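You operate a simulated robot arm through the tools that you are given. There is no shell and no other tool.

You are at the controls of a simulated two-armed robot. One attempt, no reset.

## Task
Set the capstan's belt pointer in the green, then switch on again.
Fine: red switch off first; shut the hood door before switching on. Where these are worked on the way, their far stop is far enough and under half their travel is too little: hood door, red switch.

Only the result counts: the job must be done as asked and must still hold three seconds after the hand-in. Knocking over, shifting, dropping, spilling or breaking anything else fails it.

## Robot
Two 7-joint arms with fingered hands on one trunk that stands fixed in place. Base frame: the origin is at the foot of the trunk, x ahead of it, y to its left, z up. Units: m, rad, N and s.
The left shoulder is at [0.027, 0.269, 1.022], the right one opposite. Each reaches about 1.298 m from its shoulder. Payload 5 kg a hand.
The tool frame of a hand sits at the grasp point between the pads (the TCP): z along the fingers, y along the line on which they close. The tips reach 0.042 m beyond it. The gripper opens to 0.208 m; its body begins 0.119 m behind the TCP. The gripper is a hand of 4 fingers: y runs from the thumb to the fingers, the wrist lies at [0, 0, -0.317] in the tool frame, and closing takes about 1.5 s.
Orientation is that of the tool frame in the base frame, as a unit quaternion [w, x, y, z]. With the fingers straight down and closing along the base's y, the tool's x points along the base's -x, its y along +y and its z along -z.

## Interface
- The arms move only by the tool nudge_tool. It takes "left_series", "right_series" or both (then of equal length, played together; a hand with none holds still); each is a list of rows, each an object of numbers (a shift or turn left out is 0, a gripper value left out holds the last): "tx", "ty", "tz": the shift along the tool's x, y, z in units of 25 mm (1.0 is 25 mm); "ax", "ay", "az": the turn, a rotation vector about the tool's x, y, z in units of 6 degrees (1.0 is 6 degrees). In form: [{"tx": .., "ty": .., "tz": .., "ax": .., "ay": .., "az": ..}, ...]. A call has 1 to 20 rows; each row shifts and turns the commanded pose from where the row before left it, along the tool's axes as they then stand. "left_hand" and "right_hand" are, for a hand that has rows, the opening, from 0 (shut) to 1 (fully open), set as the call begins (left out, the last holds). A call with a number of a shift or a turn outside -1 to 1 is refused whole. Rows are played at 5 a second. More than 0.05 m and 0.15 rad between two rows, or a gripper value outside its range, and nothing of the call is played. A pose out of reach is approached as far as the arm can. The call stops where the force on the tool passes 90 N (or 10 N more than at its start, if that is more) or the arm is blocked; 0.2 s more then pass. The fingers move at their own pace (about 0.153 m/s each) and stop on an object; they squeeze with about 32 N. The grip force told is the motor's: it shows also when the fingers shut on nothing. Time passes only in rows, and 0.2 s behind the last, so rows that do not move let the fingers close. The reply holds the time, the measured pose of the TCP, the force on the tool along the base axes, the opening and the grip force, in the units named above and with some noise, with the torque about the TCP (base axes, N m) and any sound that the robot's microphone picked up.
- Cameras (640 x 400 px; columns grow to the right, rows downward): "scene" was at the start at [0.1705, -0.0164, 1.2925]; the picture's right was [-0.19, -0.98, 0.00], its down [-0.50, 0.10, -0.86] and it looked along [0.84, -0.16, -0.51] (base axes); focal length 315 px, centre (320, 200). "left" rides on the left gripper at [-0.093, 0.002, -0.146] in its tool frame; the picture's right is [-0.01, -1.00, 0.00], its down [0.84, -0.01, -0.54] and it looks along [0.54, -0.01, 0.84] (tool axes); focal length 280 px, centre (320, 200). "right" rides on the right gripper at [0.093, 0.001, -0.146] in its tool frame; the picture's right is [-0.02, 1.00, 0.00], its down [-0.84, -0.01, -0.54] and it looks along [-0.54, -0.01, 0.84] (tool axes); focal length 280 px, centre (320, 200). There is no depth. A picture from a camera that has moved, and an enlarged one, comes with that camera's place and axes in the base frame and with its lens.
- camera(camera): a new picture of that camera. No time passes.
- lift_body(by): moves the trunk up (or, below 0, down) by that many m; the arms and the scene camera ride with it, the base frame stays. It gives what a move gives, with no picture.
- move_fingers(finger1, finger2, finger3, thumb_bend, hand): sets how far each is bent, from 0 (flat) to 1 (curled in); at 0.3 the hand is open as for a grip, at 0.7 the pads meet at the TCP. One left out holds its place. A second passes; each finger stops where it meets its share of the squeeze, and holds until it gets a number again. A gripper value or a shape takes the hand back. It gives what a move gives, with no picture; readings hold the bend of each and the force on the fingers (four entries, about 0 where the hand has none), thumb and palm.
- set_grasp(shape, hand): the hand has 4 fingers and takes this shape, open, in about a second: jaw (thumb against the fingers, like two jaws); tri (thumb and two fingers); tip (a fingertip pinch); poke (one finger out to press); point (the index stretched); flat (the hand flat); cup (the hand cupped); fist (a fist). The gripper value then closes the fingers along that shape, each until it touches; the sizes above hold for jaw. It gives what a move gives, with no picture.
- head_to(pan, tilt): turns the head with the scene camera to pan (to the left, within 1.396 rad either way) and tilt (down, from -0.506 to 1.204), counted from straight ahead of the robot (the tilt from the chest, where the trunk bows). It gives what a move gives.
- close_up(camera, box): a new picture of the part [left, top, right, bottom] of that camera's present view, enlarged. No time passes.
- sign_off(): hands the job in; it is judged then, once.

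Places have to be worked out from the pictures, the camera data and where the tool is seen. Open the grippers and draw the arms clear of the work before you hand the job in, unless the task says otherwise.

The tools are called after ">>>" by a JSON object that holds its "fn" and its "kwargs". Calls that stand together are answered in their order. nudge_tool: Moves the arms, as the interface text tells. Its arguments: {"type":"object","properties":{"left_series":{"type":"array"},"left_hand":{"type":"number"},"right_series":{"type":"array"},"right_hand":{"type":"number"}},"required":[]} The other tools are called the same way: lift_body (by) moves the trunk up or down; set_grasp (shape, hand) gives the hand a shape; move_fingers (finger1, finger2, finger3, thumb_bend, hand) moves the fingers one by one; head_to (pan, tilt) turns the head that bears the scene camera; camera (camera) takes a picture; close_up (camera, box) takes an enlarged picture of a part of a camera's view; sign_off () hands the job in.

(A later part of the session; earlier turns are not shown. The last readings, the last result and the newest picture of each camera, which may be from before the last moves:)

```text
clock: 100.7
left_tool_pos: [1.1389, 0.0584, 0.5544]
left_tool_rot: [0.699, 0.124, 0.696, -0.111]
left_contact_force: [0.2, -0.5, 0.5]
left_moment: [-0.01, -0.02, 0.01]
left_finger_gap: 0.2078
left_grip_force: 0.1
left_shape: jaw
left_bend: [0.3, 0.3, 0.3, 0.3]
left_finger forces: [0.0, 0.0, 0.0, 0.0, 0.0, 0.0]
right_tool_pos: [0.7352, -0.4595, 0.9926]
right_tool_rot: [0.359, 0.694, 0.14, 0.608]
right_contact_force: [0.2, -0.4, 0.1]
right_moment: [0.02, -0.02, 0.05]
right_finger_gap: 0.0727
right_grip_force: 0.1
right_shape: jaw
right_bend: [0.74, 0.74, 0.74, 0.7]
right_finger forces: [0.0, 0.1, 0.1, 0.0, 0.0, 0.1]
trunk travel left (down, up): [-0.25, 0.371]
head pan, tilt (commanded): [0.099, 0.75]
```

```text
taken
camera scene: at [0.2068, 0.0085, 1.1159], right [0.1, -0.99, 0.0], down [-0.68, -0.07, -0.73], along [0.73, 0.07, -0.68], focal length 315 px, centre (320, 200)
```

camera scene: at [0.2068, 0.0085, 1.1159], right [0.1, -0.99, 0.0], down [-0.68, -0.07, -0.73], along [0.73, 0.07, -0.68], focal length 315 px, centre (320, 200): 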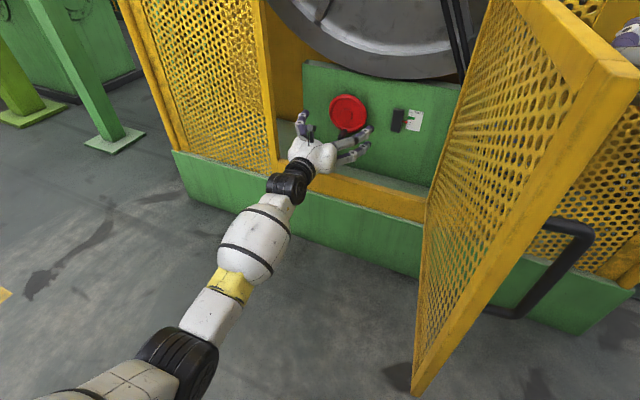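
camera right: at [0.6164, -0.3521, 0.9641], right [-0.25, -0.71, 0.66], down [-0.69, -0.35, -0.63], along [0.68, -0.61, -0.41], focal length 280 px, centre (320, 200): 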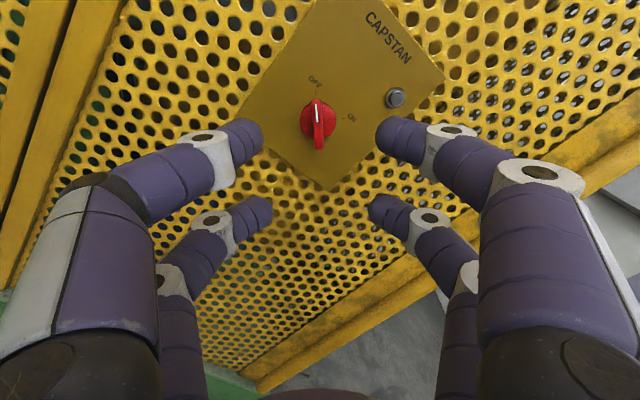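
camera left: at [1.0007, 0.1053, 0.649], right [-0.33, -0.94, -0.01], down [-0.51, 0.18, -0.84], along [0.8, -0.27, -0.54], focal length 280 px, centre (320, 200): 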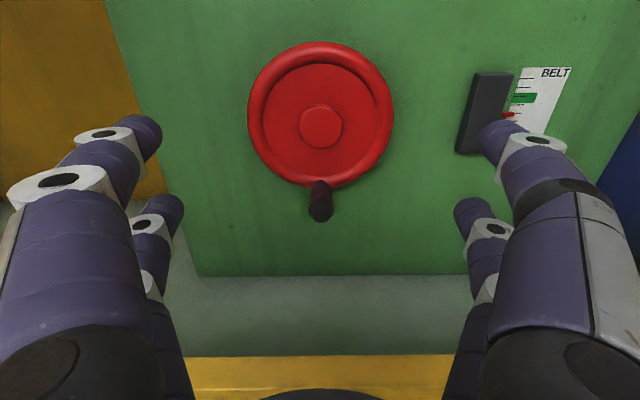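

From two views the rim's diameter is 14.3 cm and its front lies 12.4 cm ahead of the TCP, 6 mm above. I advance 9.9 cm so that the finger pads come level with the rim.

>>> {"fn": "nudge_tool", "kwargs": {"left_series": [{"tx": -0.22, "tz": 0.8}, {"tz": 0.8}, {"tz": 0.8}, {"tz": 0.8}, {"tz": 0.7}, {}]}}

>>> {"fn": "camera", "kwargs": {"camera": "left"}}

```text
clock: 102.1
left_tool_pos: [1.2309, 0.026, 0.5603]
left_tool_rot: [0.699, 0.125, 0.696, -0.11]
left_contact_force: [-0.5, -0.8, 0.3]
left_moment: [0.01, -0.01, 0.02]
left_finger_gap: 0.2079
left_grip_force: 0.2
left_shape: jaw
left_bend: [0.3, 0.3, 0.3, 0.3]
left_finger forces: [0.0, 0.0, 0.0, 0.0, 0.1, 0.0]
right_tool_pos: [0.7355, -0.4584, 0.9925]
right_tool_rot: [0.36, 0.694, 0.139, 0.608]
right_contact_force: [0.5, -0.6, -0.2]
right_moment: [-0.06, -0.03, 0.02]
right_finger_gap: 0.0728
right_grip_force: 0.0
right_shape: jaw
right_bend: [0.74, 0.74, 0.74, 0.7]
right_finger forces: [0.1, 0.1, 0.1, 0.0, 0.1, 0.1]
trunk travel left (down, up): [-0.25, 0.371]
head pan, tilt (commanded): [0.099, 0.75]
```

```text
taken
camera left: at [1.0918, 0.0744, 0.6532], right [-0.33, -0.94, -0.01], down [-0.51, 0.18, -0.84], along [0.8, -0.27, -0.54], focal length 280 px, centre (320, 200)
```

left: 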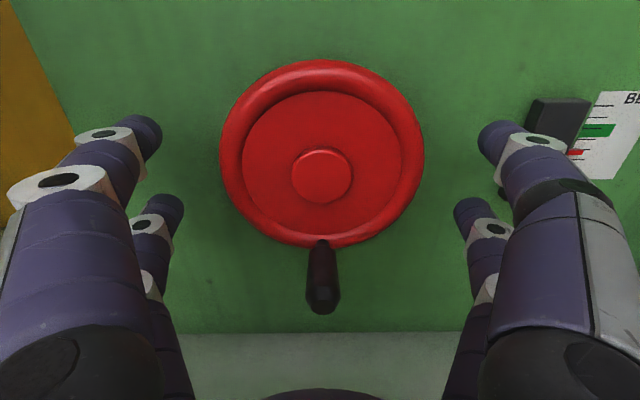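

The wheel is centred in the hand, its front 2.8 cm ahead of the TCP. I close the fingers on the rim.

>>> {"fn": "nudge_tool", "kwargs": {"left_series": [{}, {}, {}, {}, {}, {}], "left_hand": 0.0}}

>>> {"fn": "camera", "kwargs": {"camera": "left"}}

```text
clock: 103.5
left_tool_pos: [1.2309, 0.0273, 0.5607]
left_tool_rot: [0.699, 0.125, 0.696, -0.111]
left_contact_force: [4.3, -0.8, 0.3]
left_moment: [0.15, -0.1, -0.17]
left_finger_gap: 0.1312
left_grip_force: 32.1
left_shape: jaw
left_bend: [0.32, 0.32, 0.31, 0.72]
left_finger forces: [28.5, 28.8, 27.8, 0.1, 28.4, 0.0]
right_tool_pos: [0.7355, -0.4584, 0.9928]
right_tool_rot: [0.361, 0.693, 0.138, 0.608]
right_contact_force: [-0.1, -0.6, 0.3]
right_moment: [0.02, 0.0, 0.0]
right_finger_gap: 0.0729
right_grip_force: 0.0
right_shape: jaw
right_bend: [0.74, 0.74, 0.74, 0.7]
right_finger forces: [0.1, 0.1, 0.1, 0.0, 0.0, 0.1]
trunk travel left (down, up): [-0.25, 0.371]
head pan, tilt (commanded): [0.099, 0.75]
```

```text
taken
camera left: at [1.0917, 0.0738, 0.6538], right [-0.33, -0.94, -0.01], down [-0.51, 0.18, -0.84], along [0.8, -0.27, -0.54], focal length 280 px, centre (320, 200)
```

left: 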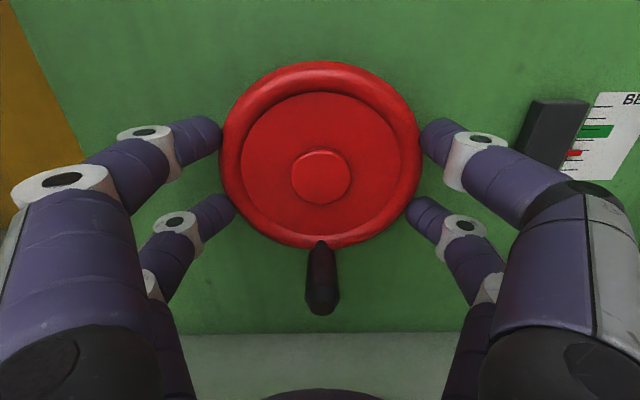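

All fingers hold the rim. I take a baseline close-up of the scale, then turn the wheel 18° clockwise (+az) as a test.

>>> {"fn": "close_up", "kwargs": {"camera": "scene", "box": [380, 95, 440, 140]}}

>>> {"fn": "nudge_tool", "kwargs": {"left_series": [{"az": 1}, {"az": 1}, {"az": 1}]}}

>>> {"fn": "close_up", "kwargs": {"camera": "scene", "box": [380, 95, 440, 140]}}

>>> {"fn": "camera", "kwargs": {"camera": "left"}}

```text
8.89 times, centred on (410, 118) of scene
camera zoom: at [0.2069, 0.0086, 1.116], right [0.1, -1.0, 0.0], down [-0.68, -0.07, -0.73], along [0.73, 0.07, -0.68], focal length 2801 px, centre (-480, 933)
```

zoom: 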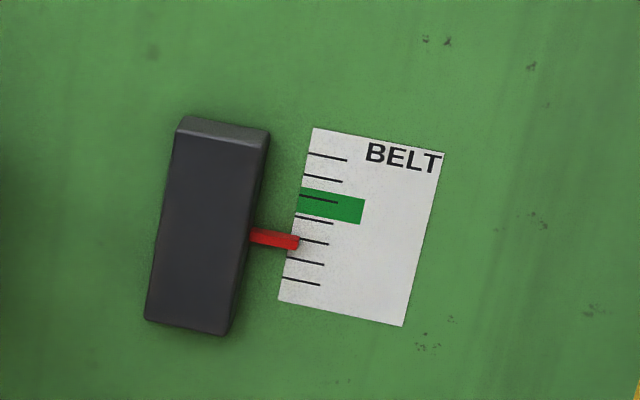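

```text
clock: 104.3
left_tool_pos: [1.2316, 0.0263, 0.5591]
left_tool_rot: [0.708, 0.232, 0.667, 0.002]
left_contact_force: [-9.1, 2.4, 0.7]
left_moment: [-0.15, 0.21, -0.36]
left_finger_gap: 0.1311
left_grip_force: 31.9
left_shape: jaw
left_bend: [0.32, 0.32, 0.31, 0.72]
left_finger forces: [28.3, 29.6, 28.4, 0.0, 30.1, 0.0]
right_tool_pos: [0.7335, -0.4588, 0.9939]
right_tool_rot: [0.359, 0.694, 0.14, 0.608]
right_contact_force: [0.1, 0.5, -1.0]
right_moment: [-0.04, 0.02, 0.01]
right_finger_gap: 0.0726
right_grip_force: 0.1
right_shape: jaw
right_bend: [0.74, 0.74, 0.74, 0.7]
right_finger forces: [0.1, 0.1, 0.0, 0.0, 0.0, 0.0]
trunk travel left (down, up): [-0.25, 0.371]
head pan, tilt (commanded): [0.099, 0.75]
```

```text
8.89 times, centred on (410, 118) of scene
camera zoom: at [0.2065, 0.0087, 1.116], right [0.1, -0.99, 0.0], down [-0.68, -0.07, -0.73], along [0.73, 0.07, -0.68], focal length 2801 px, centre (-480, 933)
```

zoom: 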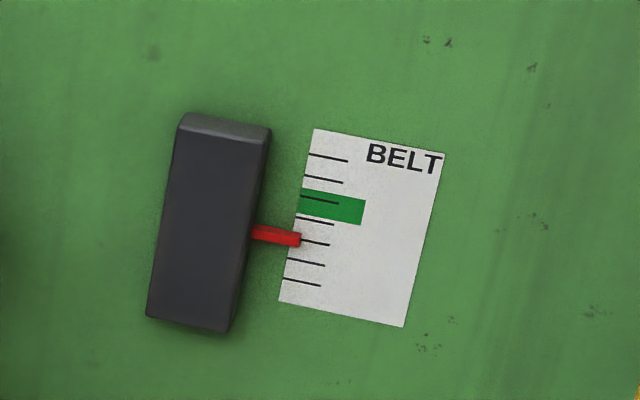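

```text
taken
camera left: at [1.0826, 0.0464, 0.6492], right [-0.31, -0.9, -0.32], down [-0.42, 0.43, -0.8], along [0.85, -0.12, -0.51], focal length 280 px, centre (320, 200)
```

left: 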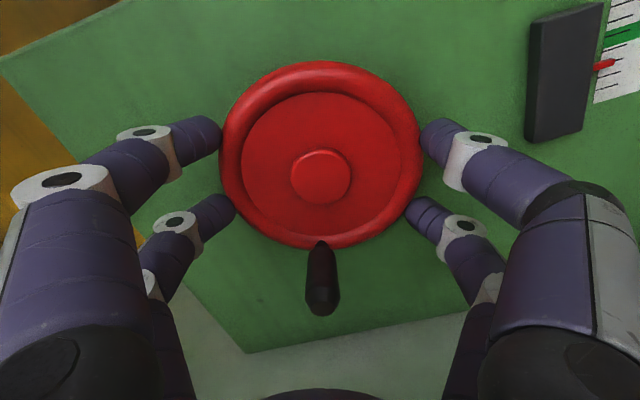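

The wheel turned with the hand and the pointer rose slightly (about 3–4 px of the ~40 needed per 18°), so clockwise is right and roughly 200° in all is needed. I turn on by 54°.

>>> {"fn": "nudge_tool", "kwargs": {"left_series": [{"az": 1}, {"az": 1}, {"az": 1}, {"az": 1}, {"az": 1}, {"az": 1}, {"az": 1}, {"az": 1}, {"az": 1}]}}

>>> {"fn": "close_up", "kwargs": {"camera": "scene", "box": [380, 95, 440, 140]}}

>>> {"fn": "camera", "kwargs": {"camera": "left"}}

>>> {"fn": "camera", "kwargs": {"camera": "scene"}}

```text
clock: 106.3
left_tool_pos: [1.2307, 0.0261, 0.5601]
left_tool_rot: [0.63, 0.511, 0.488, 0.323]
left_contact_force: [-3.3, 2.8, 2.9]
left_moment: [0.17, 1.22, -0.26]
left_finger_gap: 0.1311
left_grip_force: 31.5
left_shape: jaw
left_bend: [0.32, 0.32, 0.31, 0.72]
left_finger forces: [30.5, 32.0, 28.9, 0.0, 29.8, 0.0]
right_tool_pos: [0.7349, -0.4579, 0.9923]
right_tool_rot: [0.36, 0.694, 0.139, 0.608]
right_contact_force: [-0.5, 0.1, 0.2]
right_moment: [0.02, -0.02, 0.01]
right_finger_gap: 0.0726
right_grip_force: 0.0
right_shape: jaw
right_bend: [0.74, 0.74, 0.74, 0.7]
right_finger forces: [0.0, 0.0, 0.0, 0.1, 0.0, 0.0]
trunk travel left (down, up): [-0.25, 0.371]
head pan, tilt (commanded): [0.099, 0.75]
```

```text
8.89 times, centred on (410, 118) of scene
camera zoom: at [0.2065, 0.0087, 1.1161], right [0.1, -0.99, 0.0], down [-0.68, -0.07, -0.73], along [0.73, 0.07, -0.68], focal length 2801 px, centre (-480, 933)
```

zoom: 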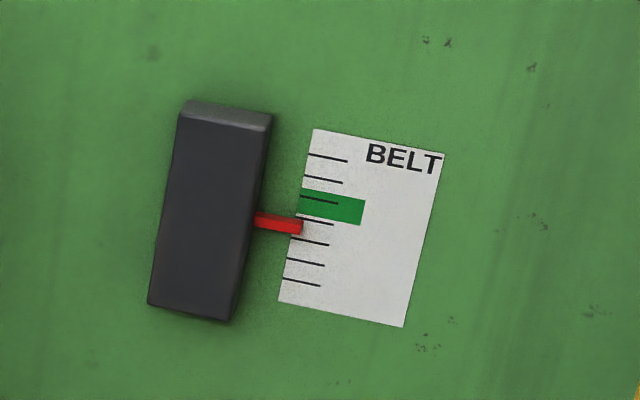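

```text
taken
camera left: at [1.0628, -0.0105, 0.5886], right [-0.1, -0.28, -0.95], down [-0.24, 0.94, -0.25], along [0.96, 0.21, -0.16], focal length 280 px, centre (320, 200)
```

left: 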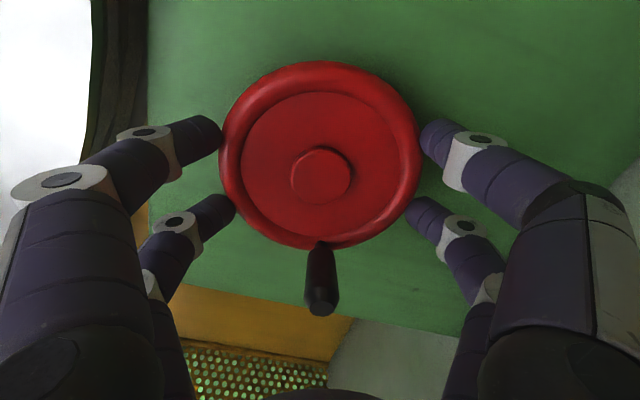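

```text
taken
camera scene: at [0.2065, 0.0087, 1.1161], right [0.1, -0.99, 0.0], down [-0.68, -0.07, -0.73], along [0.73, 0.07, -0.68], focal length 315 px, centre (320, 200)
```

scene: 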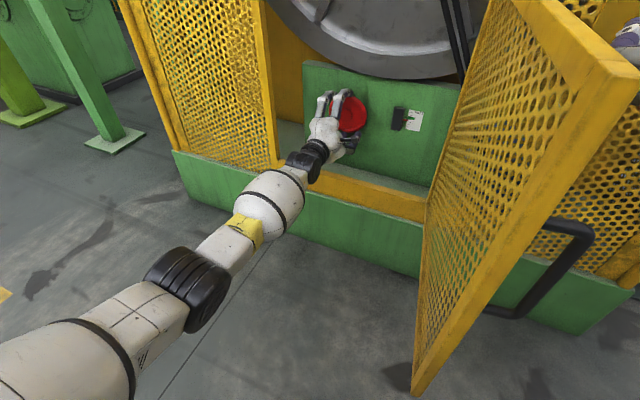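

The pointer rises steadily (~13 px per 54°); about 108° more brings it to the middle of the green. I turn on by 36° and watch for the arm's limit.

>>> {"fn": "nudge_tool", "kwargs": {"left_series": [{"az": 1}, {"az": 1}, {"az": 1}, {"az": 1}, {"az": 1}, {"az": 1}]}}

>>> {"fn": "close_up", "kwargs": {"camera": "scene", "box": [380, 95, 440, 140]}}

>>> {"fn": "camera", "kwargs": {"camera": "left"}}

```text
clock: 107.7
left_tool_pos: [1.2762, 0.1499, 0.574]
left_tool_rot: [0.499, 0.635, 0.308, 0.502]
left_contact_force: [-1.2, -2.3, 2.3]
left_moment: [0.03, 0.23, 0.34]
left_finger_gap: 0.0661
left_grip_force: 31.7
left_shape: jaw
left_bend: [0.77, 0.77, 0.76, 0.77]
left_finger forces: [0.0, 0.1, 0.0, 0.1, 0.1, 0.1]
left hand out of reach, approached as far as the arm can: row 3, 4, 5, 6
right_tool_pos: [0.7326, -0.4583, 0.9944]
right_tool_rot: [0.36, 0.693, 0.14, 0.609]
right_contact_force: [-2.4, 0.7, 2.1]
right_moment: [0.11, 0.28, -0.04]
right_finger_gap: 0.0724
right_grip_force: 0.1
right_shape: jaw
right_bend: [0.74, 0.74, 0.74, 0.7]
right_finger forces: [0.0, 0.1, 0.0, 0.1, 0.0, 0.0]
trunk travel left (down, up): [-0.25, 0.371]
head pan, tilt (commanded): [0.099, 0.75]
```

```text
8.89 times, centred on (410, 118) of scene
camera zoom: at [0.2057, 0.0093, 1.1164], right [0.1, -0.99, 0.0], down [-0.68, -0.07, -0.73], along [0.73, 0.07, -0.68], focal length 2801 px, centre (-480, 933)
```

zoom: 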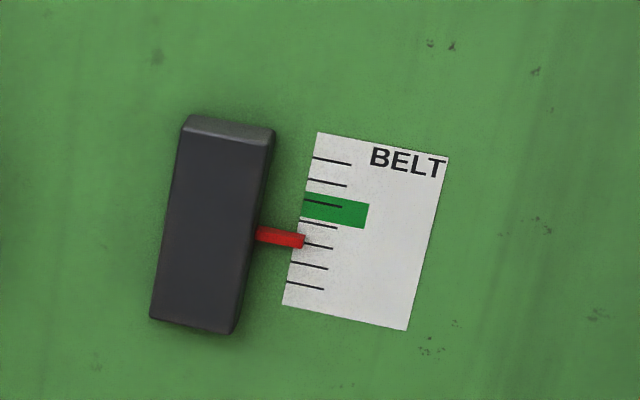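

```text
taken
camera left: at [1.1086, 0.1137, 0.5434], right [0.11, 0.3, -0.95], down [-0.25, 0.93, 0.27], along [0.96, 0.21, 0.17], focal length 280 px, centre (320, 200)
```

left: 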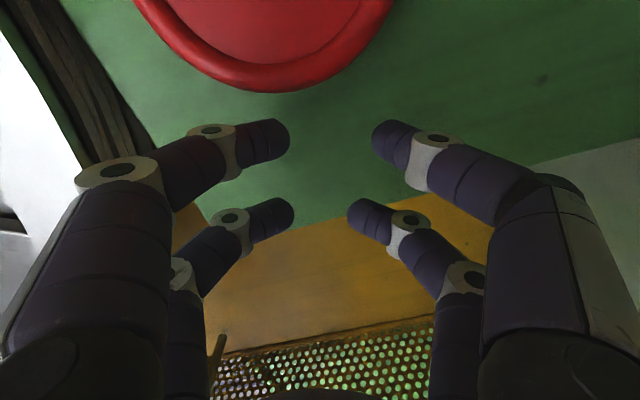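

The arm hit its roll limit near +84°, reconfigured and slipped off the wheel to the left, which dragged the wheel back some. Nothing is loaded now. I back the hand straight out, then roll it back.

>>> {"fn": "nudge_tool", "kwargs": {"left_series": [{"tz": -1}, {"tz": -1}, {"tz": -1}, {"tz": -1}, {"tz": -1}, {"tz": -1}]}}

>>> {"fn": "camera", "kwargs": {"camera": "scene"}}

>>> {"fn": "camera", "kwargs": {"camera": "left"}}

```text
clock: 109.0
left_tool_pos: [1.1962, 0.1922, 0.5834]
left_tool_rot: [0.519, 0.64, 0.298, 0.483]
left_contact_force: [-1.0, -43.7, -2.0]
left_moment: [-2.8, 0.01, 0.92]
left_finger_gap: 0.0642
left_grip_force: 31.5
left_shape: jaw
left_bend: [0.77, 0.77, 0.76, 0.77]
left_finger forces: [0.0, 0.0, 41.7, 0.0, 0.0, 0.0]
left hand out of reach, approached as far as the arm can: row 1, 2, 3, 4, 5, 6
right_tool_pos: [0.734, -0.46, 0.9918]
right_tool_rot: [0.36, 0.694, 0.139, 0.608]
right_contact_force: [1.2, 1.4, -0.4]
right_moment: [0.0, -0.08, -0.2]
right_finger_gap: 0.0728
right_grip_force: 0.0
right_shape: jaw
right_bend: [0.74, 0.74, 0.74, 0.7]
right_finger forces: [0.0, 0.0, 0.0, 0.0, 0.0, 0.0]
trunk travel left (down, up): [-0.25, 0.371]
head pan, tilt (commanded): [0.099, 0.75]
stopped in row 6 (left hand): the force on the tool passed its limit at 97 N (the readings are from after the stop); the commanded pose is now the measured one
```

```text
taken
camera scene: at [0.2072, 0.0078, 1.1161], right [0.1, -1.0, 0.0], down [-0.68, -0.07, -0.73], along [0.73, 0.07, -0.68], focal length 315 px, centre (320, 200)
```

scene: 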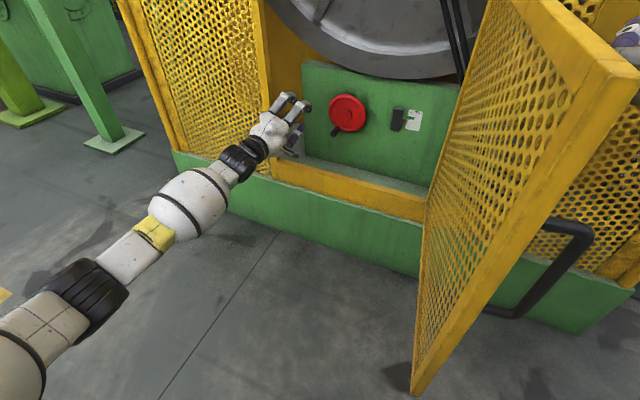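

```text
taken
camera left: at [1.0264, 0.1646, 0.5547], right [0.11, 0.27, -0.96], down [-0.2, 0.95, 0.25], along [0.97, 0.16, 0.16], focal length 280 px, centre (320, 200)
```

left: 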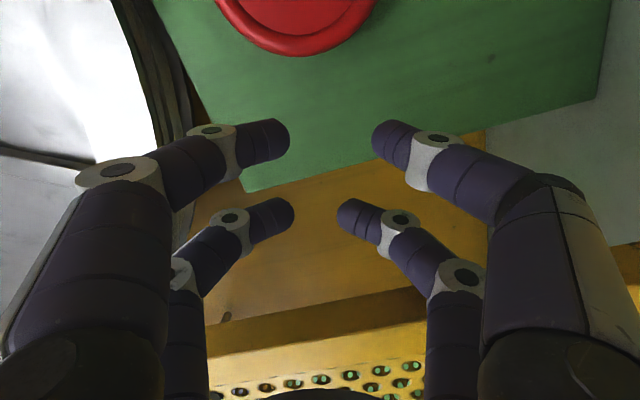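

The hand brushed the left frame of the opening while drifting (97 N stop). I shift it right (−tool x) while rolling back into the arm's range.

>>> {"fn": "nudge_tool", "kwargs": {"left_series": [{"tx": -0.8}, {"tx": -0.8, "az": -0.8}, {"tx": -0.8, "az": -0.8}, {"tx": -0.6, "az": -0.9}, {"az": -1}, {"az": -1}, {"az": -1}]}}

>>> {"fn": "camera", "kwargs": {"camera": "scene"}}

>>> {"fn": "camera", "kwargs": {"camera": "left"}}

```text
clock: 110.6
left_tool_pos: [1.175, 0.1416, 0.5623]
left_tool_rot: [0.63, 0.527, 0.472, 0.32]
left_contact_force: [0.6, -0.8, -0.3]
left_moment: [0.03, 0.03, -0.01]
left_finger_gap: 0.066
left_grip_force: 32.1
left_shape: jaw
left_bend: [0.77, 0.77, 0.76, 0.77]
left_finger forces: [0.1, 0.0, 0.1, 0.0, 0.0, 0.0]
left hand out of reach, approached as far as the arm can: row 1
right_tool_pos: [0.735, -0.459, 0.9924]
right_tool_rot: [0.36, 0.694, 0.139, 0.608]
right_contact_force: [-0.1, -0.2, 0.6]
right_moment: [-0.02, 0.03, -0.01]
right_finger_gap: 0.0728
right_grip_force: 0.1
right_shape: jaw
right_bend: [0.74, 0.74, 0.74, 0.7]
right_finger forces: [0.0, 0.0, 0.0, 0.0, 0.0, 0.0]
trunk travel left (down, up): [-0.25, 0.371]
head pan, tilt (commanded): [0.099, 0.75]
```

```text
taken
camera scene: at [0.2067, 0.0086, 1.116], right [0.1, -1.0, 0.0], down [-0.68, -0.07, -0.73], along [0.73, 0.07, -0.68], focal length 315 px, centre (320, 200)
```

scene: 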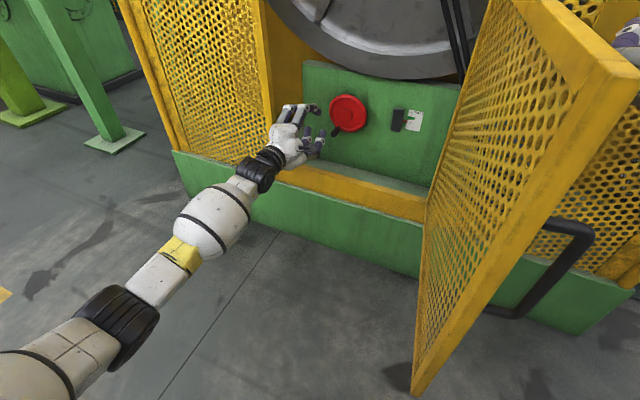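

```text
taken
camera left: at [1.0052, 0.1109, 0.5883], right [-0.1, -0.25, -0.96], down [-0.21, 0.95, -0.23], along [0.97, 0.18, -0.15], focal length 280 px, centre (320, 200)
```

left: 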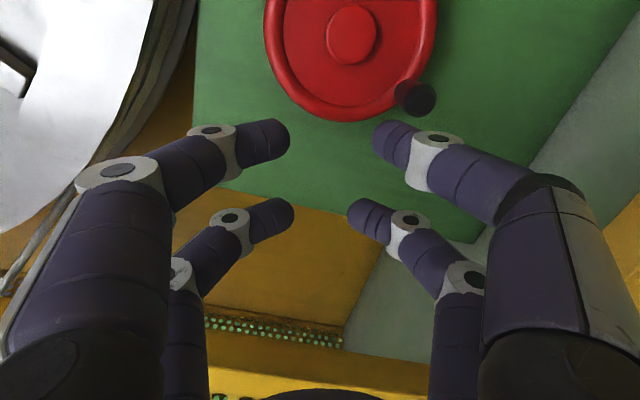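

Control is back; the crank knob stands near 7:30, so the wheel kept about +40°. I back off 10 cm, roll to neutral and open the hand again.

>>> {"fn": "nudge_tool", "kwargs": {"left_series": [{"tz": -1}, {"tz": -1}, {"tz": -1}, {"tz": -1}, {"az": -1}, {"az": -1}, {"az": -1}, {"az": -1}, {"az": -1}, {"az": -1}, {"az": -1}, {"az": -1}, {"az": -1}, {"az": -1}, {"az": -1}, {"az": -1}], "left_hand": 1.0}}

>>> {"fn": "camera", "kwargs": {"camera": "left"}}

>>> {"fn": "close_up", "kwargs": {"camera": "scene", "box": [310, 70, 450, 170]}}

```text
clock: 114.0
left_tool_pos: [1.0817, 0.1798, 0.5635]
left_tool_rot: [0.698, 0.151, 0.691, -0.111]
left_contact_force: [0.6, -0.4, -0.2]
left_moment: [0.01, 0.05, 0.04]
left_finger_gap: 0.208
left_grip_force: 0.0
left_shape: jaw
left_bend: [0.3, 0.3, 0.3, 0.3]
left_finger forces: [0.0, 0.0, 0.0, 0.0, 0.0, 0.1]
right_tool_pos: [0.735, -0.4583, 0.9923]
right_tool_rot: [0.36, 0.694, 0.14, 0.608]
right_contact_force: [0.3, 0.2, 0.6]
right_moment: [0.0, 0.0, 0.0]
right_finger_gap: 0.0727
right_grip_force: 0.1
right_shape: jaw
right_bend: [0.74, 0.74, 0.74, 0.7]
right_finger forces: [0.0, 0.0, 0.1, 0.0, 0.0, 0.0]
trunk travel left (down, up): [-0.25, 0.371]
head pan, tilt (commanded): [0.099, 0.75]
```

```text
taken
camera left: at [0.9432, 0.2279, 0.6567], right [-0.36, -0.93, -0.04], down [-0.49, 0.23, -0.84], along [0.79, -0.28, -0.54], focal length 280 px, centre (320, 200)
```

left: 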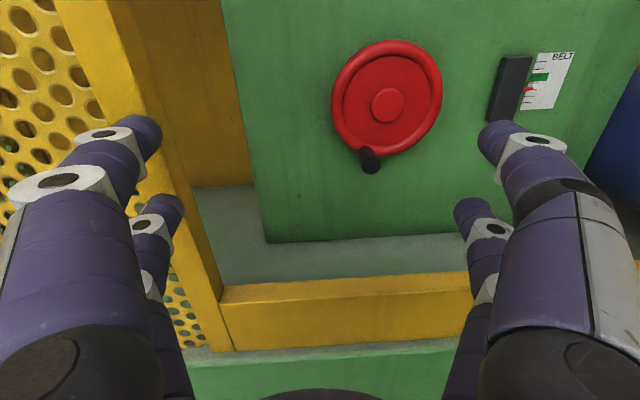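

```text
4.00 times, centred on (380, 120) of scene
camera zoom: at [0.2067, 0.0087, 1.116], right [0.1, -1.0, 0.0], down [-0.68, -0.07, -0.73], along [0.73, 0.07, -0.68], focal length 1260 px, centre (80, 520)
```

zoom: 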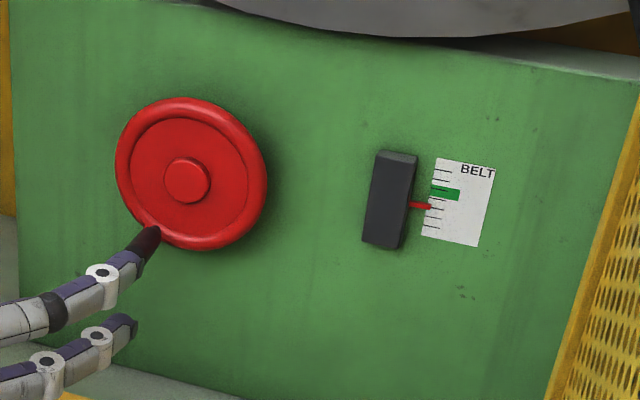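

The crank knob is near 7 o'clock. I square the hand, move it back onto the wheel's axis and forward to the earlier pre-grip point.

>>> {"fn": "nudge_tool", "kwargs": {"left_series": [{"ax": -0.37, "az": -0.55}, {"ty": -0.96, "tx": 0.035}, {"ty": -0.96, "tx": 0.035}, {"ty": -0.96, "tx": 0.035}, {"ty": -0.95, "tx": 0.035}, {"tz": 0.94}, {"tz": 0.94}, {"tz": 0.94}, {"tz": 0.94}, {}]}}

>>> {"fn": "camera", "kwargs": {"camera": "left"}}

```text
clock: 116.2
left_tool_pos: [1.1381, 0.0573, 0.5587]
left_tool_rot: [0.697, 0.118, 0.697, -0.117]
left_contact_force: [0.4, 0.2, 0.3]
left_moment: [0.01, -0.02, 0.02]
left_finger_gap: 0.2076
left_grip_force: 0.2
left_shape: jaw
left_bend: [0.3, 0.3, 0.3, 0.3]
left_finger forces: [0.1, 0.0, 0.0, 0.0, 0.0, 0.1]
right_tool_pos: [0.734, -0.4585, 0.9931]
right_tool_rot: [0.361, 0.694, 0.14, 0.607]
right_contact_force: [-0.1, 0.5, 0.0]
right_moment: [-0.02, -0.05, 0.03]
right_finger_gap: 0.0728
right_grip_force: 0.0
right_shape: jaw
right_bend: [0.74, 0.74, 0.74, 0.7]
right_finger forces: [0.0, 0.0, 0.0, 0.0, 0.1, 0.0]
trunk travel left (down, up): [-0.25, 0.371]
head pan, tilt (commanded): [0.099, 0.75]
```

```text
taken
camera left: at [0.9999, 0.1061, 0.6533], right [-0.33, -0.95, 0.02], down [-0.51, 0.16, -0.84], along [0.79, -0.28, -0.54], focal length 280 px, centre (320, 200)
```

left: 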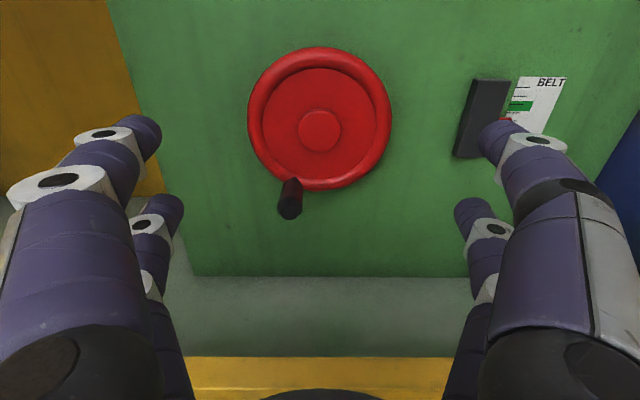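

Centred again, crank near 205°. To avoid the crank I roll the hand −20° first, move in to the rim and close.

>>> {"fn": "nudge_tool", "kwargs": {"left_series": [{"az": -1}, {"az": -1}, {"az": -1.0}, {"az": -0.3}, {"tz": 0.8}, {"tz": 0.8}, {"tz": 0.8}, {"tz": 0.8}, {"tz": 0.7}, {}]}}

>>> {"fn": "camera", "kwargs": {"camera": "left"}}

```text
clock: 118.4
left_tool_pos: [1.2311, 0.0261, 0.558]
left_tool_rot: [0.667, -0.005, 0.707, -0.235]
left_contact_force: [-0.1, -0.2, -0.1]
left_moment: [-0.01, 0.01, -0.02]
left_finger_gap: 0.2078
left_grip_force: 0.0
left_shape: jaw
left_bend: [0.3, 0.3, 0.3, 0.3]
left_finger forces: [0.0, 0.0, 0.1, 0.0, 0.0, 0.0]
right_tool_pos: [0.7342, -0.458, 0.9929]
right_tool_rot: [0.361, 0.693, 0.139, 0.608]
right_contact_force: [-0.2, 1.1, 0.5]
right_moment: [0.0, -0.01, 0.02]
right_finger_gap: 0.0725
right_grip_force: 0.0
right_shape: jaw
right_bend: [0.74, 0.74, 0.74, 0.7]
right_finger forces: [0.0, 0.1, 0.0, 0.0, 0.0, 0.0]
trunk travel left (down, up): [-0.25, 0.371]
head pan, tilt (commanded): [0.099, 0.75]
```

```text
taken
camera left: at [1.1014, 0.1046, 0.6462], right [-0.3, -0.88, 0.35], down [-0.61, -0.11, -0.79], along [0.73, -0.45, -0.5], focal length 280 px, centre (320, 200)
```

left: 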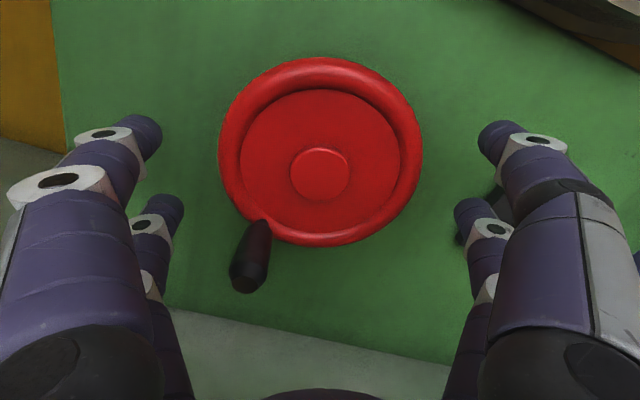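

The crank is just beside where the lower-left finger will close; I roll back 9° for margin and then close on the rim.

>>> {"fn": "nudge_tool", "kwargs": {"left_series": [{"az": 0.75}, {"az": 0.75}, {}]}}

>>> {"fn": "nudge_tool", "kwargs": {"left_series": [{}, {}, {}, {}, {}, {}], "left_hand": 0.0}}

>>> {"fn": "camera", "kwargs": {"camera": "left"}}

>>> {"fn": "close_up", "kwargs": {"camera": "scene", "box": [380, 95, 440, 140]}}

```text
clock: 119.2
left_tool_pos: [1.2295, 0.0262, 0.5592]
left_tool_rot: [0.683, 0.05, 0.705, -0.182]
left_contact_force: [-0.6, -0.8, -0.6]
left_moment: [0.02, -0.03, 0.01]
left_finger_gap: 0.2079
left_grip_force: 0.1
left_shape: jaw
left_bend: [0.3, 0.3, 0.3, 0.3]
left_finger forces: [0.0, 0.0, 0.1, 0.0, 0.0, 0.0]
right_tool_pos: [0.7344, -0.4583, 0.9934]
right_tool_rot: [0.361, 0.694, 0.138, 0.608]
right_contact_force: [0.0, 0.0, 0.5]
right_moment: [0.0, 0.0, 0.01]
right_finger_gap: 0.0729
right_grip_force: 0.0
right_shape: jaw
right_bend: [0.74, 0.74, 0.74, 0.7]
right_finger forces: [0.0, 0.1, 0.1, 0.0, 0.0, 0.0]
trunk travel left (down, up): [-0.25, 0.371]
head pan, tilt (commanded): [0.099, 0.75]
```

```text
clock: 120.6
left_tool_pos: [1.2301, 0.0246, 0.5598]
left_tool_rot: [0.683, 0.051, 0.705, -0.182]
left_contact_force: [2.8, -0.5, 1.0]
left_moment: [0.18, -0.12, -0.13]
left_finger_gap: 0.1278
left_grip_force: 31.6
left_shape: jaw
left_bend: [0.31, 0.32, 0.32, 0.71]
left_finger forces: [28.3, 28.8, 27.1, 0.0, 28.3, 0.1]
right_tool_pos: [0.7349, -0.4594, 0.9925]
right_tool_rot: [0.361, 0.694, 0.138, 0.608]
right_contact_force: [1.1, 0.4, 0.9]
right_moment: [0.01, 0.0, -0.01]
right_finger_gap: 0.0725
right_grip_force: 0.0
right_shape: jaw
right_bend: [0.74, 0.74, 0.74, 0.7]
right_finger forces: [0.0, 0.0, 0.0, 0.0, 0.1, 0.0]
trunk travel left (down, up): [-0.25, 0.371]
head pan, tilt (commanded): [0.099, 0.75]
```

```text
taken
camera left: at [1.0976, 0.0905, 0.651], right [-0.32, -0.93, 0.2], down [-0.56, 0.01, -0.83], along [0.76, -0.38, -0.53], focal length 280 px, centre (320, 200)
```

left: 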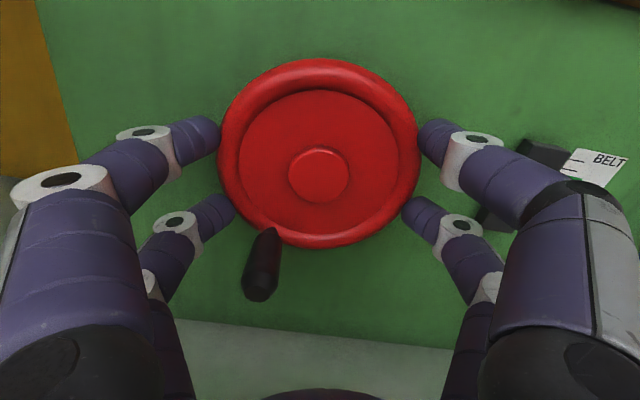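

```text
8.89 times, centred on (410, 118) of scene
camera zoom: at [0.2068, 0.0086, 1.116], right [0.1, -1.0, 0.0], down [-0.68, -0.07, -0.73], along [0.73, 0.07, -0.68], focal length 2801 px, centre (-480, 933)
```

zoom: 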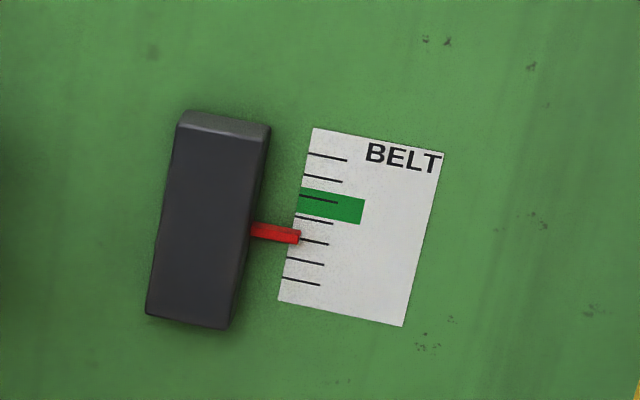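

All four fingers hold. I turn clockwise 60°, then check.

>>> {"fn": "nudge_tool", "kwargs": {"left_series": [{"az": 1}, {"az": 1}, {"az": 1}, {"az": 1}, {"az": 1}, {"az": 1}, {"az": 1}, {"az": 1}, {"az": 1}, {"az": 1}]}}

>>> {"fn": "close_up", "kwargs": {"camera": "scene", "box": [380, 95, 440, 140]}}

```text
clock: 122.8
left_tool_pos: [1.2309, 0.026, 0.5594]
left_tool_rot: [0.683, 0.397, 0.585, 0.184]
left_contact_force: [-11.2, 6.7, -2.4]
left_moment: [-0.08, 0.53, -0.19]
left_finger_gap: 0.1271
left_grip_force: 31.8
left_shape: jaw
left_bend: [0.31, 0.32, 0.32, 0.71]
left_finger forces: [29.1, 31.5, 28.5, 0.0, 30.0, 0.0]
right_tool_pos: [0.7349, -0.4583, 0.9926]
right_tool_rot: [0.36, 0.693, 0.14, 0.608]
right_contact_force: [-0.6, 0.6, 0.6]
right_moment: [-0.04, -0.03, 0.02]
right_finger_gap: 0.0727
right_grip_force: 0.0
right_shape: jaw
right_bend: [0.74, 0.74, 0.74, 0.7]
right_finger forces: [0.0, 0.1, 0.0, 0.1, 0.0, 0.0]
trunk travel left (down, up): [-0.25, 0.371]
head pan, tilt (commanded): [0.099, 0.75]
```

```text
8.89 times, centred on (410, 118) of scene
camera zoom: at [0.2066, 0.0089, 1.116], right [0.1, -0.99, 0.0], down [-0.68, -0.07, -0.73], along [0.73, 0.07, -0.68], focal length 2801 px, centre (-480, 933)
```

zoom: 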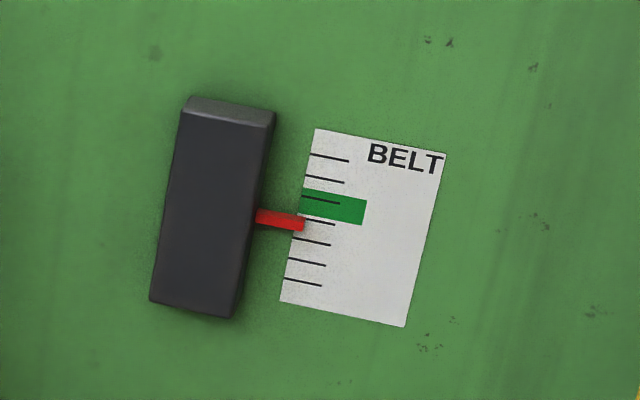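

The pointer is at the 4th mark, still just below the green. I turn another 24°, staying inside the arm's range.

>>> {"fn": "nudge_tool", "kwargs": {"left_series": [{"az": 1}, {"az": 1}, {"az": 1}, {"az": 1}]}}

>>> {"fn": "close_up", "kwargs": {"camera": "scene", "box": [380, 95, 440, 140]}}

>>> {"fn": "camera", "kwargs": {"camera": "left"}}

```text
clock: 123.8
left_tool_pos: [1.2308, 0.0258, 0.5598]
left_tool_rot: [0.629, 0.51, 0.49, 0.322]
left_contact_force: [-1.3, 10.7, -1.2]
left_moment: [0.06, 0.95, 0.15]
left_finger_gap: 0.1271
left_grip_force: 32.2
left_shape: jaw
left_bend: [0.31, 0.32, 0.32, 0.71]
left_finger forces: [28.8, 32.8, 29.3, 0.0, 29.1, 0.0]
right_tool_pos: [0.7349, -0.4584, 0.993]
right_tool_rot: [0.36, 0.693, 0.141, 0.608]
right_contact_force: [-0.2, 0.4, -0.7]
right_moment: [-0.01, 0.02, 0.02]
right_finger_gap: 0.073
right_grip_force: 0.1
right_shape: jaw
right_bend: [0.74, 0.74, 0.74, 0.7]
right_finger forces: [0.0, 0.0, 0.0, 0.0, 0.1, 0.0]
trunk travel left (down, up): [-0.25, 0.371]
head pan, tilt (commanded): [0.099, 0.75]
```

```text
8.89 times, centred on (410, 118) of scene
camera zoom: at [0.2068, 0.009, 1.116], right [0.1, -0.99, 0.0], down [-0.68, -0.07, -0.73], along [0.73, 0.07, -0.68], focal length 2801 px, centre (-480, 933)
```

zoom: 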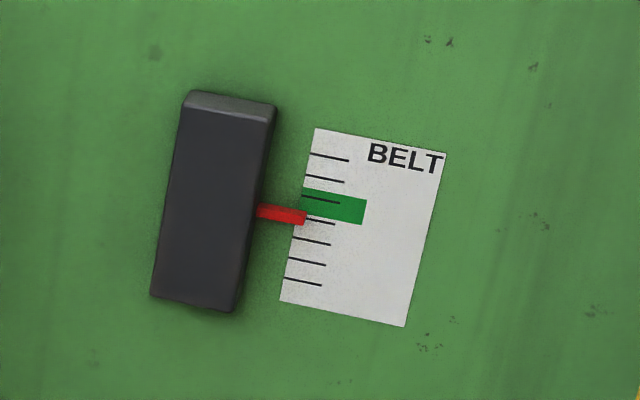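

```text
taken
camera left: at [1.0632, -0.0104, 0.5876], right [-0.1, -0.29, -0.95], down [-0.25, 0.93, -0.26], along [0.96, 0.21, -0.16], focal length 280 px, centre (320, 200)
```

left: 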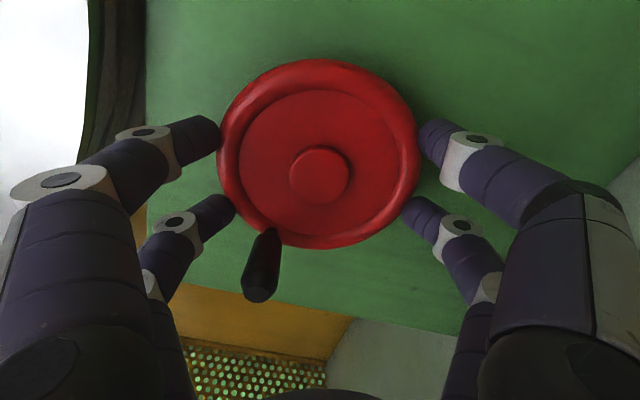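

The pointer is now at the green's lower edge; about 60° more centres it. I open the hand (staying around the wheel) and roll it back by 120° to regrip.

>>> {"fn": "nudge_tool", "kwargs": {"left_series": [{}, {}, {}, {}, {}, {}], "left_hand": 1.0}}

>>> {"fn": "close_up", "kwargs": {"camera": "scene", "box": [380, 95, 440, 140]}}

>>> {"fn": "camera", "kwargs": {"camera": "left"}}

```text
clock: 125.2
left_tool_pos: [1.2305, 0.025, 0.5586]
left_tool_rot: [0.631, 0.509, 0.49, 0.321]
left_contact_force: [-0.4, 0.8, 0.1]
left_moment: [0.0, 0.01, 0.01]
left_finger_gap: 0.2078
left_grip_force: 0.1
left_shape: jaw
left_bend: [0.3, 0.3, 0.3, 0.3]
left_finger forces: [0.1, 0.0, 0.0, 0.1, 0.0, 0.1]
right_tool_pos: [0.7345, -0.4586, 0.9931]
right_tool_rot: [0.36, 0.694, 0.139, 0.608]
right_contact_force: [-0.7, -0.6, -0.3]
right_moment: [-0.01, 0.01, -0.04]
right_finger_gap: 0.0726
right_grip_force: 0.0
right_shape: jaw
right_bend: [0.74, 0.74, 0.74, 0.7]
right_finger forces: [0.0, 0.1, 0.1, 0.1, 0.0, 0.0]
trunk travel left (down, up): [-0.25, 0.371]
head pan, tilt (commanded): [0.099, 0.75]
```

```text
8.89 times, centred on (410, 118) of scene
camera zoom: at [0.2067, 0.0086, 1.116], right [0.1, -1.0, 0.0], down [-0.68, -0.07, -0.73], along [0.73, 0.07, -0.68], focal length 2801 px, centre (-480, 933)
```

zoom: 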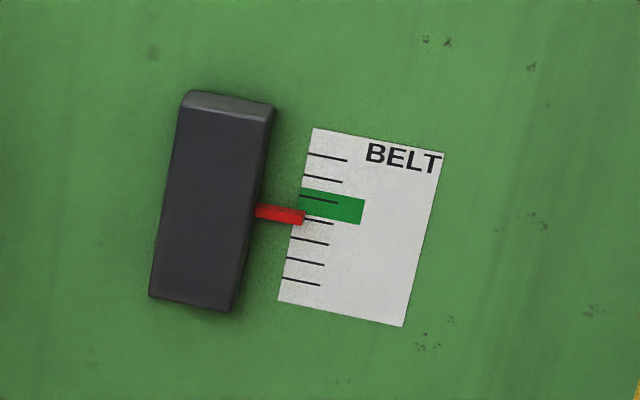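

```text
taken
camera left: at [1.063, -0.0116, 0.5879], right [-0.1, -0.29, -0.95], down [-0.25, 0.93, -0.26], along [0.96, 0.21, -0.16], focal length 280 px, centre (320, 200)
```

left: 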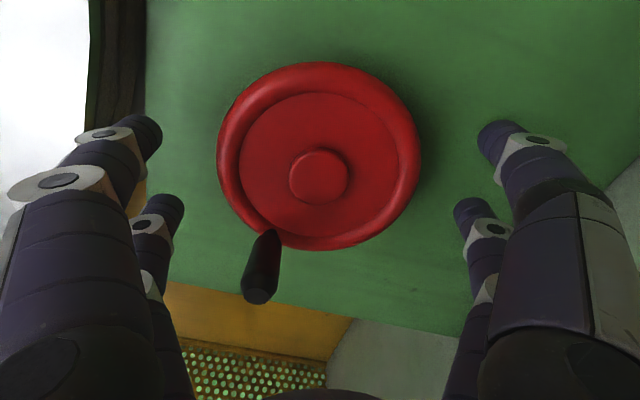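

The pointer holds when released. I roll the open hand back around the wheel by 120°.

>>> {"fn": "nudge_tool", "kwargs": {"left_series": [{"az": -1}, {"az": -1}, {"az": -1}, {"az": -1}, {"az": -1}, {"az": -1}, {"az": -1}, {"az": -1}, {"az": -1}, {"az": -1}, {"az": -1}, {"az": -1}, {"az": -1}, {"az": -1}, {"az": -1}, {"az": -1}, {"az": -1}, {"az": -1}, {"az": -1}, {"az": -1}]}}

>>> {"fn": "camera", "kwargs": {"camera": "left"}}

>>> {"fn": "close_up", "kwargs": {"camera": "scene", "box": [300, 70, 440, 170]}}

```text
clock: 129.4
left_tool_pos: [1.2314, 0.0266, 0.5594]
left_tool_rot: [0.592, -0.171, 0.686, -0.386]
left_contact_force: [-0.6, -0.8, 1.0]
left_moment: [-0.01, 0.02, 0.01]
left_finger_gap: 0.2081
left_grip_force: 0.1
left_shape: jaw
left_bend: [0.3, 0.3, 0.3, 0.3]
left_finger forces: [0.1, 0.1, 0.0, 0.1, 0.1, 0.0]
right_tool_pos: [0.7345, -0.4588, 0.9931]
right_tool_rot: [0.36, 0.694, 0.139, 0.608]
right_contact_force: [-0.8, 0.9, 0.2]
right_moment: [0.01, 0.03, -0.02]
right_finger_gap: 0.0729
right_grip_force: 0.0
right_shape: jaw
right_bend: [0.74, 0.74, 0.74, 0.7]
right_finger forces: [0.0, 0.0, 0.0, 0.1, 0.0, 0.1]
trunk travel left (down, up): [-0.25, 0.371]
head pan, tilt (commanded): [0.099, 0.75]
```

```text
taken
camera left: at [1.1146, 0.1384, 0.6223], right [-0.22, -0.63, 0.74], down [-0.71, -0.41, -0.57], along [0.67, -0.65, -0.36], focal length 280 px, centre (320, 200)
```

left: 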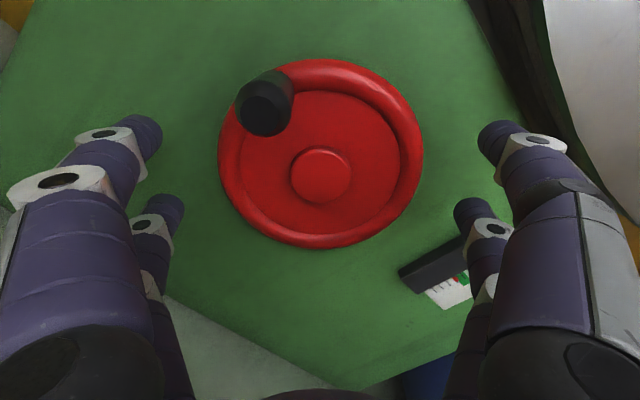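

```text
4.00 times, centred on (370, 120) of scene
camera zoom: at [0.2067, 0.0087, 1.116], right [0.1, -1.0, 0.0], down [-0.68, -0.07, -0.73], along [0.73, 0.07, -0.68], focal length 1260 px, centre (120, 520)
```

zoom: 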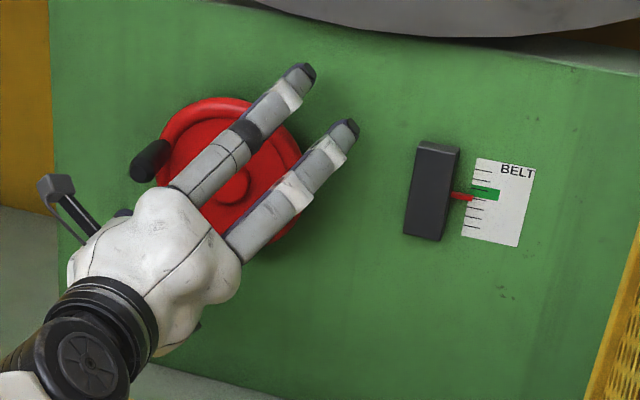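

The crank now sits at the upper left in hand view, clear of the fingers' closing paths. I close on the rim again.

>>> {"fn": "nudge_tool", "kwargs": {"left_series": [{}, {}, {}, {}, {}, {}], "left_hand": 0.0}}

>>> {"fn": "camera", "kwargs": {"camera": "left"}}

>>> {"fn": "close_up", "kwargs": {"camera": "scene", "box": [380, 95, 440, 140]}}

```text
clock: 130.8
left_tool_pos: [1.2311, 0.0252, 0.5597]
left_tool_rot: [0.593, -0.17, 0.687, -0.384]
left_contact_force: [3.6, -3.0, -0.1]
left_moment: [0.14, -0.07, -0.04]
left_finger_gap: 0.13
left_grip_force: 32.2
left_shape: jaw
left_bend: [0.31, 0.32, 0.32, 0.71]
left_finger forces: [28.6, 28.6, 27.4, 0.0, 29.5, 0.0]
right_tool_pos: [0.7346, -0.459, 0.9924]
right_tool_rot: [0.361, 0.694, 0.14, 0.608]
right_contact_force: [-0.3, -0.6, -0.4]
right_moment: [-0.02, -0.01, 0.0]
right_finger_gap: 0.0728
right_grip_force: 0.1
right_shape: jaw
right_bend: [0.74, 0.74, 0.74, 0.7]
right_finger forces: [0.0, 0.0, 0.1, 0.0, 0.0, 0.0]
trunk travel left (down, up): [-0.25, 0.371]
head pan, tilt (commanded): [0.099, 0.75]
```

```text
taken
camera left: at [1.1146, 0.1381, 0.6226], right [-0.22, -0.64, 0.74], down [-0.71, -0.41, -0.57], along [0.67, -0.65, -0.36], focal length 280 px, centre (320, 200)
```

left: 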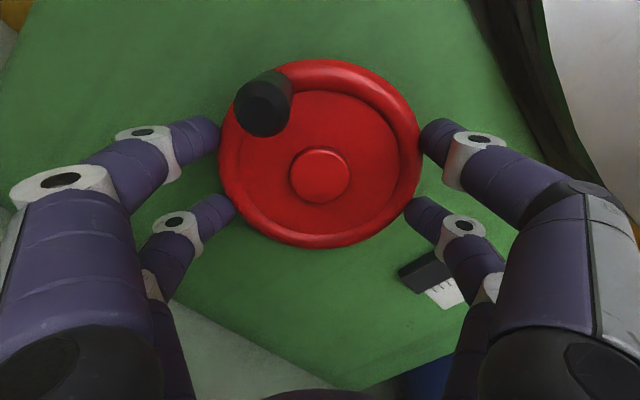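

```text
8.89 times, centred on (410, 118) of scene
camera zoom: at [0.2068, 0.0085, 1.116], right [0.1, -1.0, 0.0], down [-0.68, -0.07, -0.73], along [0.73, 0.07, -0.68], focal length 2801 px, centre (-480, 933)
```

zoom: 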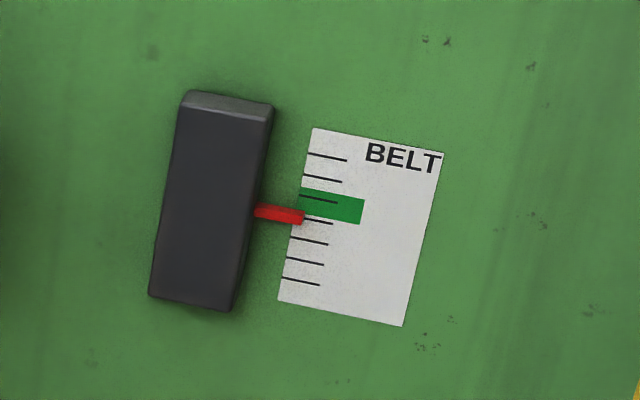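

The grip is good and the pointer unchanged. I turn clockwise 54°, then read the scale.

>>> {"fn": "nudge_tool", "kwargs": {"left_series": [{"az": 1}, {"az": 1}, {"az": 1}, {"az": 1}, {"az": 1}, {"az": 1}, {"az": 1}, {"az": 1}, {"az": 1}]}}

>>> {"fn": "close_up", "kwargs": {"camera": "scene", "box": [380, 95, 440, 140]}}

```text
clock: 132.8
left_tool_pos: [1.2313, 0.0263, 0.5583]
left_tool_rot: [0.704, 0.161, 0.688, -0.072]
left_contact_force: [3.7, 1.4, -1.2]
left_moment: [-0.19, 0.27, 0.07]
left_finger_gap: 0.1302
left_grip_force: 31.9
left_shape: jaw
left_bend: [0.31, 0.32, 0.32, 0.71]
left_finger forces: [30.2, 31.3, 26.7, 0.0, 29.6, 0.0]
right_tool_pos: [0.7343, -0.4602, 0.993]
right_tool_rot: [0.36, 0.694, 0.14, 0.608]
right_contact_force: [0.0, -0.5, 0.0]
right_moment: [-0.01, 0.0, 0.01]
right_finger_gap: 0.0725
right_grip_force: 0.1
right_shape: jaw
right_bend: [0.74, 0.74, 0.74, 0.7]
right_finger forces: [0.1, 0.0, 0.0, 0.1, 0.1, 0.0]
trunk travel left (down, up): [-0.25, 0.371]
head pan, tilt (commanded): [0.099, 0.75]
```

```text
8.89 times, centred on (410, 118) of scene
camera zoom: at [0.2069, 0.0087, 1.116], right [0.1, -0.99, 0.0], down [-0.68, -0.07, -0.73], along [0.73, 0.07, -0.68], focal length 2801 px, centre (-480, 933)
```

zoom: 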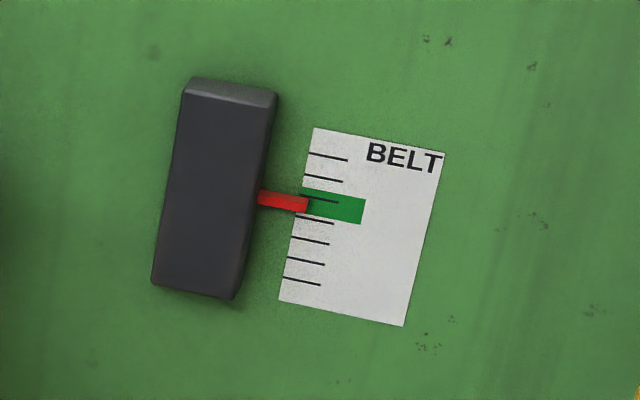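

The pointer now sits in the middle of the green band from this view. I check with the left camera too for parallax.

>>> {"fn": "camera", "kwargs": {"camera": "left"}}

>>> {"fn": "close_up", "kwargs": {"camera": "left", "box": [500, 80, 640, 200]}}

```text
taken
camera left: at [1.0889, 0.0633, 0.6522], right [-0.32, -0.94, -0.11], down [-0.48, 0.26, -0.84], along [0.82, -0.22, -0.54], focal length 280 px, centre (320, 200)
```

left: 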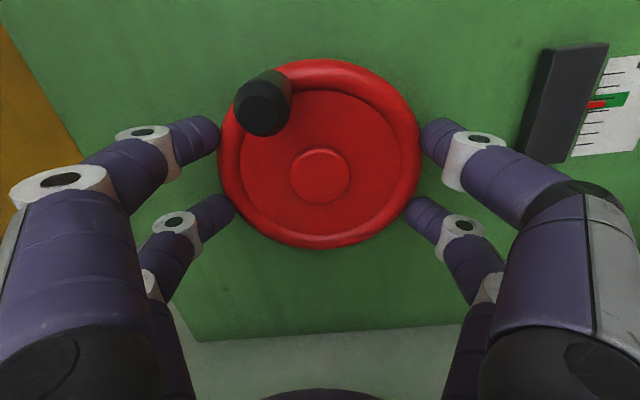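

```text
3.33 times, centred on (570, 140) of left
camera zoom: at [1.0889, 0.0633, 0.6522], right [-0.32, -0.94, -0.11], down [-0.48, 0.26, -0.84], along [0.82, -0.22, -0.54], focal length 935 px, centre (-513, 400)
```

zoom: 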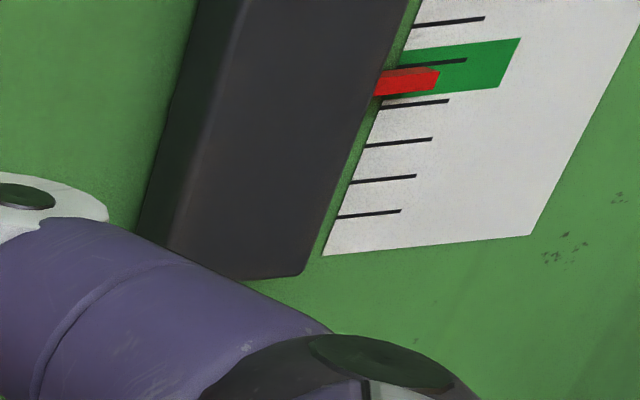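

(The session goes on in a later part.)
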